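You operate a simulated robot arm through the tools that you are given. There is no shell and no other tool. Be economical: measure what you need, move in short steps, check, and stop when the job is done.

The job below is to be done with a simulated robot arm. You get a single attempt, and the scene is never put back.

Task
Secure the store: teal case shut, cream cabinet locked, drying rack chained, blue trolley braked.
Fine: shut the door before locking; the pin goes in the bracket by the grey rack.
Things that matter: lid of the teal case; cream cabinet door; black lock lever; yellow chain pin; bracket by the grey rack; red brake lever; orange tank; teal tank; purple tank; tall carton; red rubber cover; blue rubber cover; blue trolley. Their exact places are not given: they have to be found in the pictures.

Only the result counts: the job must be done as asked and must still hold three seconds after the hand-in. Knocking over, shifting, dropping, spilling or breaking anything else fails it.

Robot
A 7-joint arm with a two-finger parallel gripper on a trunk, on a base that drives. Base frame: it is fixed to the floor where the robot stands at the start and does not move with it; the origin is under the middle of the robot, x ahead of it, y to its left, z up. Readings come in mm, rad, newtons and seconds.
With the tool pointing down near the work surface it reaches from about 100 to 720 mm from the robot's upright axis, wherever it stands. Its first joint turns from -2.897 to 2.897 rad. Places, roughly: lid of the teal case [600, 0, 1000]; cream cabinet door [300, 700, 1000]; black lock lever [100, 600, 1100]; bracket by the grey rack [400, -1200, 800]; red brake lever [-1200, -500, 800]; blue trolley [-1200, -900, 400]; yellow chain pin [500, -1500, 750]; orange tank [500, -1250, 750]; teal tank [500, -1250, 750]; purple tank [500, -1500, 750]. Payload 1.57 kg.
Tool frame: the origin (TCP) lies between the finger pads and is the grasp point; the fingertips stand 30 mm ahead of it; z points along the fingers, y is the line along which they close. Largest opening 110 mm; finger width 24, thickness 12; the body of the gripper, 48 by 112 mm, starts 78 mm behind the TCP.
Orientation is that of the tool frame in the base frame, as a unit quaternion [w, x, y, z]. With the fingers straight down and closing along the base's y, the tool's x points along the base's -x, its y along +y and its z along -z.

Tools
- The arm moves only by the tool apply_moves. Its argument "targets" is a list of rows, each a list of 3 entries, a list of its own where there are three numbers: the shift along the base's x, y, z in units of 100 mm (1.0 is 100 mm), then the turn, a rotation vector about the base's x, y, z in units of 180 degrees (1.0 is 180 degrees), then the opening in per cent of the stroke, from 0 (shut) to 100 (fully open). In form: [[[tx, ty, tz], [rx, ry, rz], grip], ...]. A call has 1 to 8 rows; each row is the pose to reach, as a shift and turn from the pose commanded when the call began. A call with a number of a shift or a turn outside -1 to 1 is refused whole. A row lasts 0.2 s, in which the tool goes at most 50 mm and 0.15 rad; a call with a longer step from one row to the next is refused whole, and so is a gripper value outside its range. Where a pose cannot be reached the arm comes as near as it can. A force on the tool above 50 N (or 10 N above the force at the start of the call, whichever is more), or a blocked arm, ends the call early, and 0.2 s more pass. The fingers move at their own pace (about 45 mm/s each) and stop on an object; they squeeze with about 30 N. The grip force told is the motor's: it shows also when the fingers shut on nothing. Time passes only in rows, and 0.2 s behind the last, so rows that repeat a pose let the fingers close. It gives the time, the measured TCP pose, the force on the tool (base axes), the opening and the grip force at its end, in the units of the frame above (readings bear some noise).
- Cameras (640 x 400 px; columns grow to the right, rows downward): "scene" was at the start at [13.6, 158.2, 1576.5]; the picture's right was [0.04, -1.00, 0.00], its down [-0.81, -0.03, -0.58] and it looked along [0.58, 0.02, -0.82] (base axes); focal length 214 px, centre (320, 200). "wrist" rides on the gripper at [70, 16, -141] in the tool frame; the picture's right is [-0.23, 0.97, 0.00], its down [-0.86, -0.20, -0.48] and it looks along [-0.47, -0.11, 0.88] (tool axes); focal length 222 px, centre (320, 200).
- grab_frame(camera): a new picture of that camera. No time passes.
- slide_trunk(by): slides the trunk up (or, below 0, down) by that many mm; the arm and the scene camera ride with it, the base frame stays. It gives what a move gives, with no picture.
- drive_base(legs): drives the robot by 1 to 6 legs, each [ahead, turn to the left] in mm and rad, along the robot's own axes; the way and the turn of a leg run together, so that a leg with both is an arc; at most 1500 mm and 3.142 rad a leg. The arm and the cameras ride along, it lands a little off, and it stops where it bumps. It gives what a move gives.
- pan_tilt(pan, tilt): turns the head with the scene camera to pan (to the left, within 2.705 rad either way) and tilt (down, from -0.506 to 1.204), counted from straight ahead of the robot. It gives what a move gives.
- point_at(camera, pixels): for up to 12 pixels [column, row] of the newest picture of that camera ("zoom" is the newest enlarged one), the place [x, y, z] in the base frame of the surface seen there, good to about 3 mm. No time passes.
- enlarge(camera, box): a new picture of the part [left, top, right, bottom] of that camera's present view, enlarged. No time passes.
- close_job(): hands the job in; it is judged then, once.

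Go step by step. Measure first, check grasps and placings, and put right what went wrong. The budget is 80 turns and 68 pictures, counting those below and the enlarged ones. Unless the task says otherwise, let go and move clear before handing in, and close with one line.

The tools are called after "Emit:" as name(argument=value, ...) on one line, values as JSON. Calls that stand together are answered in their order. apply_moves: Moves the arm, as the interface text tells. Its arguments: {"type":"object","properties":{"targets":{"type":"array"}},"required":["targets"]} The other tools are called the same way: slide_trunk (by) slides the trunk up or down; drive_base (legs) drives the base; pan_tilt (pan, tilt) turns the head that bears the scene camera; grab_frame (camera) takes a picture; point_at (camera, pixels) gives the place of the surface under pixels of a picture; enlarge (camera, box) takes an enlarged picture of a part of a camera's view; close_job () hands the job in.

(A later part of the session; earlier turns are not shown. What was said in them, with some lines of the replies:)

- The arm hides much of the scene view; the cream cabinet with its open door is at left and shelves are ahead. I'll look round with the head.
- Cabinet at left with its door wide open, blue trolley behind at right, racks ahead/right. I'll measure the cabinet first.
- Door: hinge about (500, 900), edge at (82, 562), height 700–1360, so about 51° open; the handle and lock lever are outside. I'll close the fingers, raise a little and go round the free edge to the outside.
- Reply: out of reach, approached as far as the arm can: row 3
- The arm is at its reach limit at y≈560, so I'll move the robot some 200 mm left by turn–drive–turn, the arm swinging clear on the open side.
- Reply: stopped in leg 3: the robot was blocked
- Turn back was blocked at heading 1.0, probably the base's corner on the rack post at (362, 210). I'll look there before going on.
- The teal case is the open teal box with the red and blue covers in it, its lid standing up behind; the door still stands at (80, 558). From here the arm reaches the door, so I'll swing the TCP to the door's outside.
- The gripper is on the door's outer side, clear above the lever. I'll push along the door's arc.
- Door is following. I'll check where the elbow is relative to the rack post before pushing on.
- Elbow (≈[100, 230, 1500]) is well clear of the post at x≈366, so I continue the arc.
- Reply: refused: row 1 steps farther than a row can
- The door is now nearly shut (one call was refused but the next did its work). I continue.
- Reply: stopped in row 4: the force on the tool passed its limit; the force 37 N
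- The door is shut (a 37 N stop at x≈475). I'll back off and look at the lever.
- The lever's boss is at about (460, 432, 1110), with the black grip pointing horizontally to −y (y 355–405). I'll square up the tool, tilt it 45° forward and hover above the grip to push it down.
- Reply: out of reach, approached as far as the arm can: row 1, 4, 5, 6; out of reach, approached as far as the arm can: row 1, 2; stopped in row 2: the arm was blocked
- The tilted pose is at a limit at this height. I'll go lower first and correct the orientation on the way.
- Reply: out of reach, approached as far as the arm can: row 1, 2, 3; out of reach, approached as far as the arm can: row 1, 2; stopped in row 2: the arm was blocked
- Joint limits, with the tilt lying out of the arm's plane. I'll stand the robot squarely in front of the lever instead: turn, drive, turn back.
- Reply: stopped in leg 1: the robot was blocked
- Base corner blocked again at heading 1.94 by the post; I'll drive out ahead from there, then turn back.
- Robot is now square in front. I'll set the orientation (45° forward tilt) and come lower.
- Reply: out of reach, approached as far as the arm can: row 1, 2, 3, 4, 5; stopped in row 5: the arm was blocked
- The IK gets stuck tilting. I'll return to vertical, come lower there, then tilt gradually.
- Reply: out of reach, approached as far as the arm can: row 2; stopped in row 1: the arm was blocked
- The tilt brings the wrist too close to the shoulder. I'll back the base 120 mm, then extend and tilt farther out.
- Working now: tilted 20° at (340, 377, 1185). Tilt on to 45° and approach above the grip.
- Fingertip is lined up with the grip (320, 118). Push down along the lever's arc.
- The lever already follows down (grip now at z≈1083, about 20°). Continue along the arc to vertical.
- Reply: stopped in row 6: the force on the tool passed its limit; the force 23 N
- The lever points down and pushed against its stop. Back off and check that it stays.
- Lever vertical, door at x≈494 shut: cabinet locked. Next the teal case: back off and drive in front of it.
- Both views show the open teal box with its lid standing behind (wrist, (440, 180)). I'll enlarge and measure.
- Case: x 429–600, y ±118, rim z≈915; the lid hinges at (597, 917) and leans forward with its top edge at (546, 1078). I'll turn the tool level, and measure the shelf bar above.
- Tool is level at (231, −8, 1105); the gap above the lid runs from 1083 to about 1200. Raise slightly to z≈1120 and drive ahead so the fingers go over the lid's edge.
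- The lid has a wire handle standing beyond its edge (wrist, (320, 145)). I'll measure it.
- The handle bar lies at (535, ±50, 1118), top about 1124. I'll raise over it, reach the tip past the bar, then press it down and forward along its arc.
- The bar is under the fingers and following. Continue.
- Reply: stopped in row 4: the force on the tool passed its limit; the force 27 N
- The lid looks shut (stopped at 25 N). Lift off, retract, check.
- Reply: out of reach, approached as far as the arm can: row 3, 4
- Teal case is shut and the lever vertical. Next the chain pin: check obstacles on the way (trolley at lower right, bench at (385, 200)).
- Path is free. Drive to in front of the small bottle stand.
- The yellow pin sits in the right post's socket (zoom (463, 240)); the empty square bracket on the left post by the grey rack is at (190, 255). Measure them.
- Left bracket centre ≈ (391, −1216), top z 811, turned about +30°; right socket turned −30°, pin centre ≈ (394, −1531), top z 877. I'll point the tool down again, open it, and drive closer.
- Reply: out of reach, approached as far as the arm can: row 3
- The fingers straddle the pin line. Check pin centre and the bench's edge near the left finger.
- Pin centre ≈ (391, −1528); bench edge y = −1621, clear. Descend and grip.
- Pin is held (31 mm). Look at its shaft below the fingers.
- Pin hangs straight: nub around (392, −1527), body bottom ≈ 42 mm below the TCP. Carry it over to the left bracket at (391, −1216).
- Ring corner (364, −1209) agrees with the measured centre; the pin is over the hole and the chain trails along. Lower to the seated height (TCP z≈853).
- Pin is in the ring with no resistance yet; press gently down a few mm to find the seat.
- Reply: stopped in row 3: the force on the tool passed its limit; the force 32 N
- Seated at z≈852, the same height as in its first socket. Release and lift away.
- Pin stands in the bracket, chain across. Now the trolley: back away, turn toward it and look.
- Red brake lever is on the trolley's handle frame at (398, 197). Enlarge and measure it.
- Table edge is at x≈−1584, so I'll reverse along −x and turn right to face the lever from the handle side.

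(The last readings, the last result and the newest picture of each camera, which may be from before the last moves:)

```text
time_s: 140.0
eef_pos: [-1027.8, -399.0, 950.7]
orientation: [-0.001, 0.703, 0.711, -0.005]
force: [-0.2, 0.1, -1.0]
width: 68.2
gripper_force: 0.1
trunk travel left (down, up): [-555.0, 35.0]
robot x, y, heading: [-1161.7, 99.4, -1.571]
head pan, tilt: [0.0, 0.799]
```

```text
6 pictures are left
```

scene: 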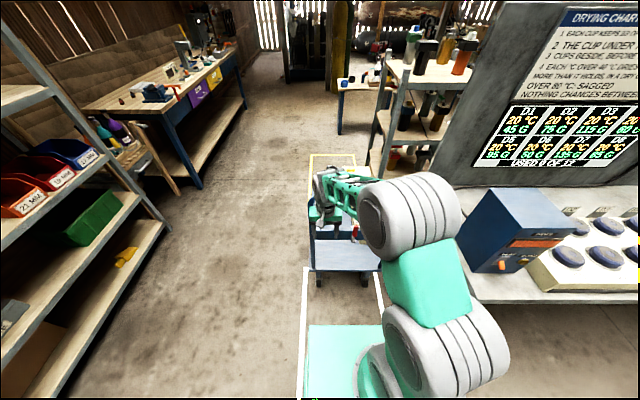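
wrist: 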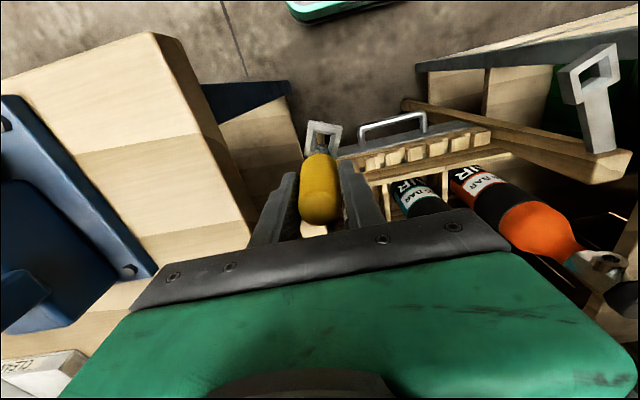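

Emit:
grab_frame(camera="wrist")

Emit:
point_at(camera="scene", pixels=[[355, 226], [356, 235], [354, 240], [345, 235], [320, 232]])

```text
5 pictures are left
```

wrist: 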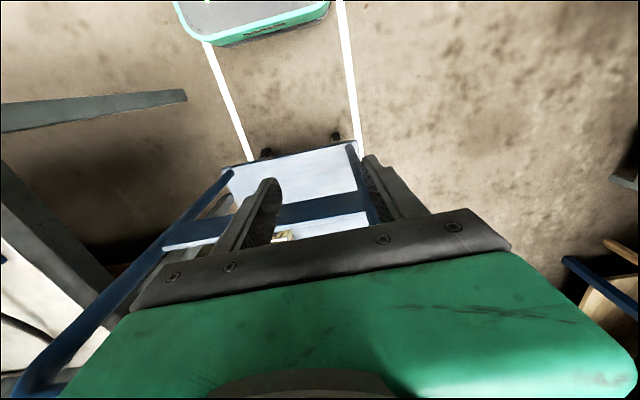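

```text
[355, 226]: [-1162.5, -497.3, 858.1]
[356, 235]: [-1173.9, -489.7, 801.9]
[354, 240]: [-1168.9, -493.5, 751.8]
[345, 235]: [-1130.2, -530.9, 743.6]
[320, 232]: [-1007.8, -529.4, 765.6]
```

Emit:
enlarge(camera="scene", box=[310, 195, 390, 270])

Emit:
point_at(camera="zoom", pixels=[[355, 150], [355, 180], [355, 210], [355, 240], [355, 260], [345, 290], [370, 250], [300, 230]])

```text
5.33 times, centred on (350, 232) of scene
```

zoom: 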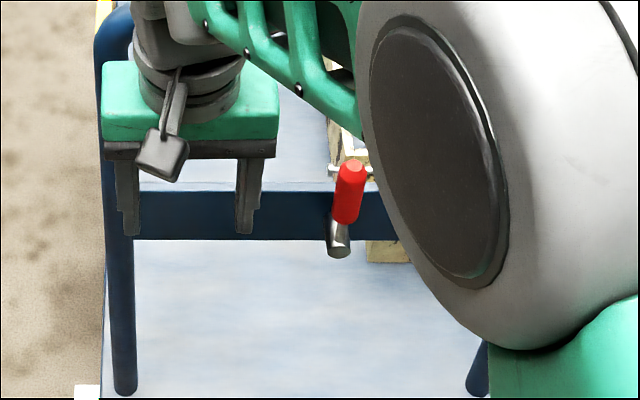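

```text
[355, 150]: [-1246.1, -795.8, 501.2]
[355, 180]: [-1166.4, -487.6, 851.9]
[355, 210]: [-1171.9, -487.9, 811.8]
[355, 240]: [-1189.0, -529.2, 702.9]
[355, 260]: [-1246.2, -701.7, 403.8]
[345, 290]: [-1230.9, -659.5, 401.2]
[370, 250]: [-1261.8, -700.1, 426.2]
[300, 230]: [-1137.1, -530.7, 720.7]
```

The lever stands upright on a boss whose axis is along y, grip axis ≈ (−1168, −501), z 795–870. I'll tilt the tool 45° toward it and straddle the grip with open fingers, so I can push either way gently.

Emit:
apply_moves(targets=[[[-0.2, 0, 0], [-0.04, 0, 0], 62], [[-0.45, 0, 0], [-0.08, 0, 0], 62], [[-0.7, 0, 0], [-0.12, 0, 0], 62], [[-0.95, 0, 0], [-0.16, 0, 0], 62]])

Emit:
apply_moves(targets=[[[-0.2, -0.05, -0.1], [-0.04, 0, 0], 62], [[-0.4, -0.1, -0.2], [-0.08, 0, 0], 62], [[-0.46, -0.17, -0.26], [-0.09, 0, 0], 62]])

Emit:
grab_frame(camera="wrist")

```text
time_s: 141.0
eef_pos: [-1122.3, -399.0, 950.1]
orientation: [0.174, 0.682, 0.687, -0.183]
force: [-0.2, -0.3, -0.1]
width: 68.0
gripper_force: 0.1
trunk travel left (down, up): [-555.0, 35.0]
robot x, y, heading: [-1158.8, 101.2, -1.573]
head pan, tilt: [0.0, 0.799]
```

```text
time_s: 141.8
eef_pos: [-1169.0, -416.4, 923.5]
orientation: [0.268, 0.65, 0.655, -0.277]
force: [0.9, 0.0, 0.2]
width: 68.4
gripper_force: 0.0
trunk travel left (down, up): [-555.0, 35.0]
robot x, y, heading: [-1160.9, 96.9, -1.564]
head pan, tilt: [0.0, 0.799]
```

```text
3 pictures are left
```

wrist: 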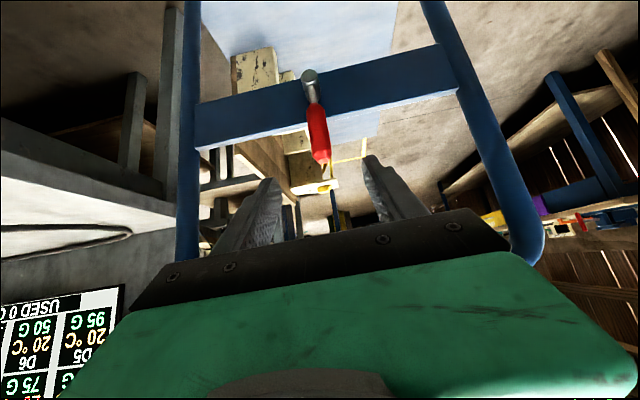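

The grip (318, 135) lies between the fingers. Measure lever and boss.

Emit:
point_at(camera="wrist", pixels=[[309, 76], [313, 95], [316, 112], [318, 130], [322, 155], [309, 84], [350, 90], [280, 110], [320, 162]])

```text
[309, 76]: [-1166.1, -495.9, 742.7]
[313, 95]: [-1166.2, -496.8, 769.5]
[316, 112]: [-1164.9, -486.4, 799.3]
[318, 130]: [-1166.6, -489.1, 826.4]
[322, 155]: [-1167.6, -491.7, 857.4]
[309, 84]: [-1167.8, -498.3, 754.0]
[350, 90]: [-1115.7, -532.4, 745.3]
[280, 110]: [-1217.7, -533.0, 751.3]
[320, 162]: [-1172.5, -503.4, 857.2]
```

Boss axis at (−1166, 745), grip vertical at z 790–862. Advance to straddle it, then approach its side.

Emit:
apply_moves(targets=[[[0.02, -0.3, -0.3], [0, 0, 0], 62], [[0.02, -0.6, -0.6], [0, 0, 0], 62], [[0.02, -0.7, -0.7], [0, 0, 0], 62]])

Emit:
apply_moves(targets=[[[0.1, 0, 0], [0, 0, 0], 62], [[0.17, 0, 0], [0, 0, 0], 62], [[0.21, 0, 0], [0, 0, 0], 62]])

```text
time_s: 142.6
eef_pos: [-1165.5, -486.6, 854.1]
orientation: [0.267, 0.65, 0.656, -0.276]
force: [0.3, 0.6, -1.0]
width: 68.0
gripper_force: 0.1
trunk travel left (down, up): [-555.0, 35.0]
robot x, y, heading: [-1160.5, 96.6, -1.57]
head pan, tilt: [0.0, 0.799]
```

```text
time_s: 143.4
eef_pos: [-1144.5, -486.4, 853.7]
orientation: [0.268, 0.65, 0.655, -0.277]
force: [-0.5, -0.3, 0.9]
width: 69.0
gripper_force: 0.3
trunk travel left (down, up): [-555.0, 35.0]
robot x, y, heading: [-1162.6, 96.8, -1.572]
head pan, tilt: [0.0, 0.799]
```

Emit:
apply_moves(targets=[[[0.03, 0, 0], [0, 0, 0], 62]])

Emit:
apply_moves(targets=[[[0.02, 0, 0], [0, 0, 0], 62]])

```text
time_s: 143.8
eef_pos: [-1141.8, -485.4, 852.6]
orientation: [0.267, 0.65, 0.655, -0.277]
force: [-0.6, -0.7, 0.8]
width: 69.1
gripper_force: 0.7
trunk travel left (down, up): [-555.0, 35.0]
robot x, y, heading: [-1161.1, 97.7, -1.57]
head pan, tilt: [0.0, 0.799]
```

```text
time_s: 144.2
eef_pos: [-1139.9, -485.5, 852.4]
orientation: [0.267, 0.65, 0.656, -0.276]
force: [-0.7, 0.7, 1.4]
width: 69.1
gripper_force: 0.6
trunk travel left (down, up): [-555.0, 35.0]
robot x, y, heading: [-1159.1, 97.4, -1.569]
head pan, tilt: [0.0, 0.799]
```

Contact with under 1 N; move a little further and check by picture whether the lever tilts or the trolley moves.

Emit:
apply_moves(targets=[[[0.06, 0, 0], [0, 0, 0], 62], [[0.12, 0, -0.02], [0, 0, 0], 62]])

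Emit:
grab_frame(camera="wrist")

```text
time_s: 144.8
eef_pos: [-1126.9, -483.8, 851.2]
orientation: [0.267, 0.65, 0.656, -0.276]
force: [-0.7, -0.3, 1.0]
width: 68.9
gripper_force: 0.3
trunk travel left (down, up): [-555.0, 35.0]
robot x, y, heading: [-1162.0, 99.9, -1.566]
head pan, tilt: [0.0, 0.799]
```

```text
2 pictures are left
```

wrist: 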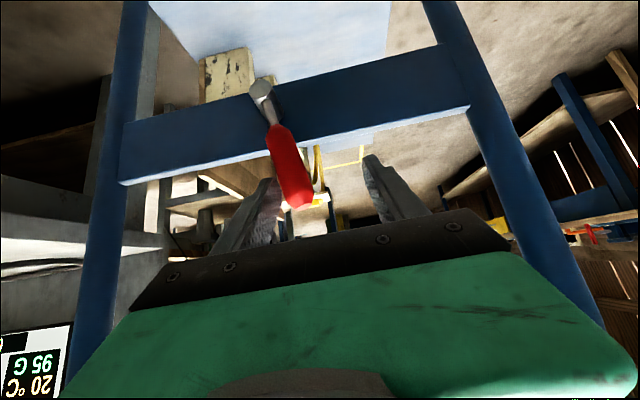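

Emit:
point_at(camera="wrist", pixels=[[260, 88], [275, 130], [290, 165], [300, 200], [210, 140], [400, 105], [460, 100], [125, 150]])

```text
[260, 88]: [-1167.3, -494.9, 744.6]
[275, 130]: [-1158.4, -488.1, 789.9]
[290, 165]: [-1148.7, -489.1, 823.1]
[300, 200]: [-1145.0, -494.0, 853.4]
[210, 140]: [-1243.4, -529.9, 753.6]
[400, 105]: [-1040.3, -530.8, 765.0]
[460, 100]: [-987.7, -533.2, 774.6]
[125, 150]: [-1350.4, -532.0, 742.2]
```

The lever swings freely toward +x (12°) and the boss hasn't moved. Follow its arc down toward horizontal.

Emit:
apply_moves(targets=[[[0.12, -0.02, -0.02], [0, 0, 0], 62], [[0.24, -0.02, -0.04], [0, 0, 0], 62], [[0.44, -0.02, -0.13], [0, 0, 0], 62], [[0.61, -0.02, -0.27], [0, 0, 0], 62], [[0.735, -0.02, -0.44], [0, 0, 0], 62]])

```text
time_s: 146.0
eef_pos: [-1059.0, -497.2, 820.0]
orientation: [0.271, 0.649, 0.651, -0.286]
force: [-5.7, -0.2, 14.9]
width: 73.3
gripper_force: 3.0
trunk travel left (down, up): [-555.0, 35.0]
robot x, y, heading: [-1158.0, 100.5, -1.572]
head pan, tilt: [0.0, 0.799]
stopped in row 5: the force on the tool passed its limit (the readings are from after the stop); the commanded pose is now the measured one
```

Resistance at about 60°; check by picture.

Emit:
apply_moves(targets=[[[-0.05, 0.08, 0.12], [0, 0, 0], 62]])

Emit:
grab_frame(camera="wrist")

```text
time_s: 146.4
eef_pos: [-1062.6, -483.6, 827.5]
orientation: [0.269, 0.649, 0.653, -0.282]
force: [0.5, -0.6, 0.2]
width: 68.1
gripper_force: 0.0
trunk travel left (down, up): [-555.0, 35.0]
robot x, y, heading: [-1162.5, 96.2, -1.574]
head pan, tilt: [0.0, 0.799]
```

```text
1 pictures are left
```

wrist: 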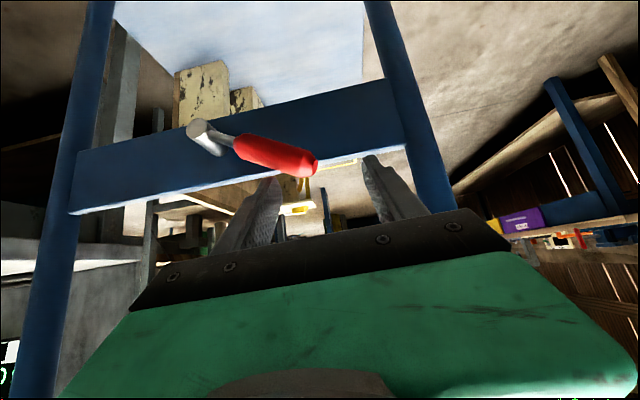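

Emit:
point_at(camera="wrist", pixels=[[198, 132], [235, 147], [260, 152], [290, 160], [312, 165], [130, 165], [330, 120], [85, 170]])

```text
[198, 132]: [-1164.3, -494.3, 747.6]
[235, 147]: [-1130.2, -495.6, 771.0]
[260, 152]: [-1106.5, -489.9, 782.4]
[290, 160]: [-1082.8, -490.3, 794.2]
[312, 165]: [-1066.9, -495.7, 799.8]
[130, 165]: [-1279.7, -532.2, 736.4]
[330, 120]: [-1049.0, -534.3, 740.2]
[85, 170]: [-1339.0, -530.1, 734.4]
```

Lever now at 61° from upright, the force having been along its normal — probably its end stop. Press once more in small steps to confirm.

Emit:
apply_moves(targets=[[[0.02, 0, -0.04], [0, 0, 0], 62], [[0.04, 0, -0.08], [0, 0, 0], 62], [[0.05, 0, -0.1], [0, 0, 0], 62]])

Emit:
apply_moves(targets=[[[0.01, 0, -0.02], [0, 0, 0], 62], [[0.02, 0, -0.04], [0, 0, 0], 62]])

```text
time_s: 147.2
eef_pos: [-1058.7, -484.3, 821.5]
orientation: [0.272, 0.648, 0.651, -0.287]
force: [-3.8, 16.9, 32.2]
width: 71.5
gripper_force: 1.8
trunk travel left (down, up): [-555.0, 35.0]
robot x, y, heading: [-1162.5, 101.7, -1.574]
head pan, tilt: [0.0, 0.799]
```

```text
time_s: 147.6
eef_pos: [-1058.7, -483.5, 821.9]
orientation: [0.272, 0.647, 0.651, -0.288]
force: [-3.5, 28.1, 32.7]
width: 72.1
gripper_force: 2.2
trunk travel left (down, up): [-555.0, 35.0]
robot x, y, heading: [-1160.7, 98.9, -1.57]
head pan, tilt: [0.0, 0.799]
stopped in row 2: the force on the tool passed its limit (the readings are from after the stop); the commanded pose is now the measured one
```

Hard stop at the same place with 33 N: the brake is at its end. Retreat along the tool axis and take the last look.

Emit:
apply_moves(targets=[[[-0.03, 0, 0.08], [0, 0, 0], 62], [[-0.03, 0.35, 0.43], [0, 0, 0], 62], [[-0.03, 0.7, 0.78], [0, 0, 0], 62], [[-0.03, 0.95, 1.0], [0, 0, 0], 62]])

Emit:
grab_frame(camera="wrist")

Emit:
point_at(camera="wrist", pixels=[[230, 90], [250, 95], [270, 100], [290, 105], [305, 110], [200, 80], [320, 80], [150, 110]])

```text
time_s: 148.6
eef_pos: [-1059.5, -392.1, 920.7]
orientation: [0.271, 0.648, 0.652, -0.286]
force: [-0.6, -0.6, -0.3]
width: 68.2
gripper_force: 0.0
trunk travel left (down, up): [-555.0, 35.0]
robot x, y, heading: [-1160.6, 101.1, -1.571]
head pan, tilt: [0.0, 0.799]
```

```text
0 pictures are left
```

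wrist: 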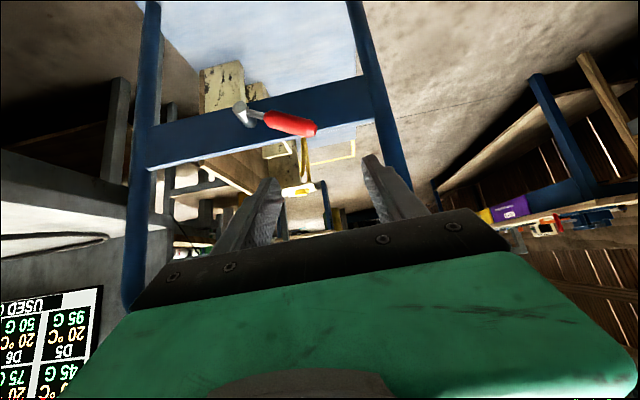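

```text
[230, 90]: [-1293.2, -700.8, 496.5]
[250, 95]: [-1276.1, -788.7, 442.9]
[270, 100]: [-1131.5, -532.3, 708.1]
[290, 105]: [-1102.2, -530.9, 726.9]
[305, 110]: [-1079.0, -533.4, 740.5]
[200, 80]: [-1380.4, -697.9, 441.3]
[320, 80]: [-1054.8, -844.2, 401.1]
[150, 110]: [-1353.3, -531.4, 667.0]
```

The lever rests at its stop (wrist (290, 123)), the trolley's plate is still at y≈−531, and the arm is clear. All four jobs look done, so I'm handing in.

Emit:
close_job()

```text
The job is handed in.
```

The teal case is shut, the cream cabinet is shut and its lock lever turned down, the chain pin is seated in the bracket by the grey rack, and the trolley's brake lever is at its end stop; I have handed the job in, though the result has not come back. The brake lever stopped hard at about 61° from upright, and I took that as the braked position.
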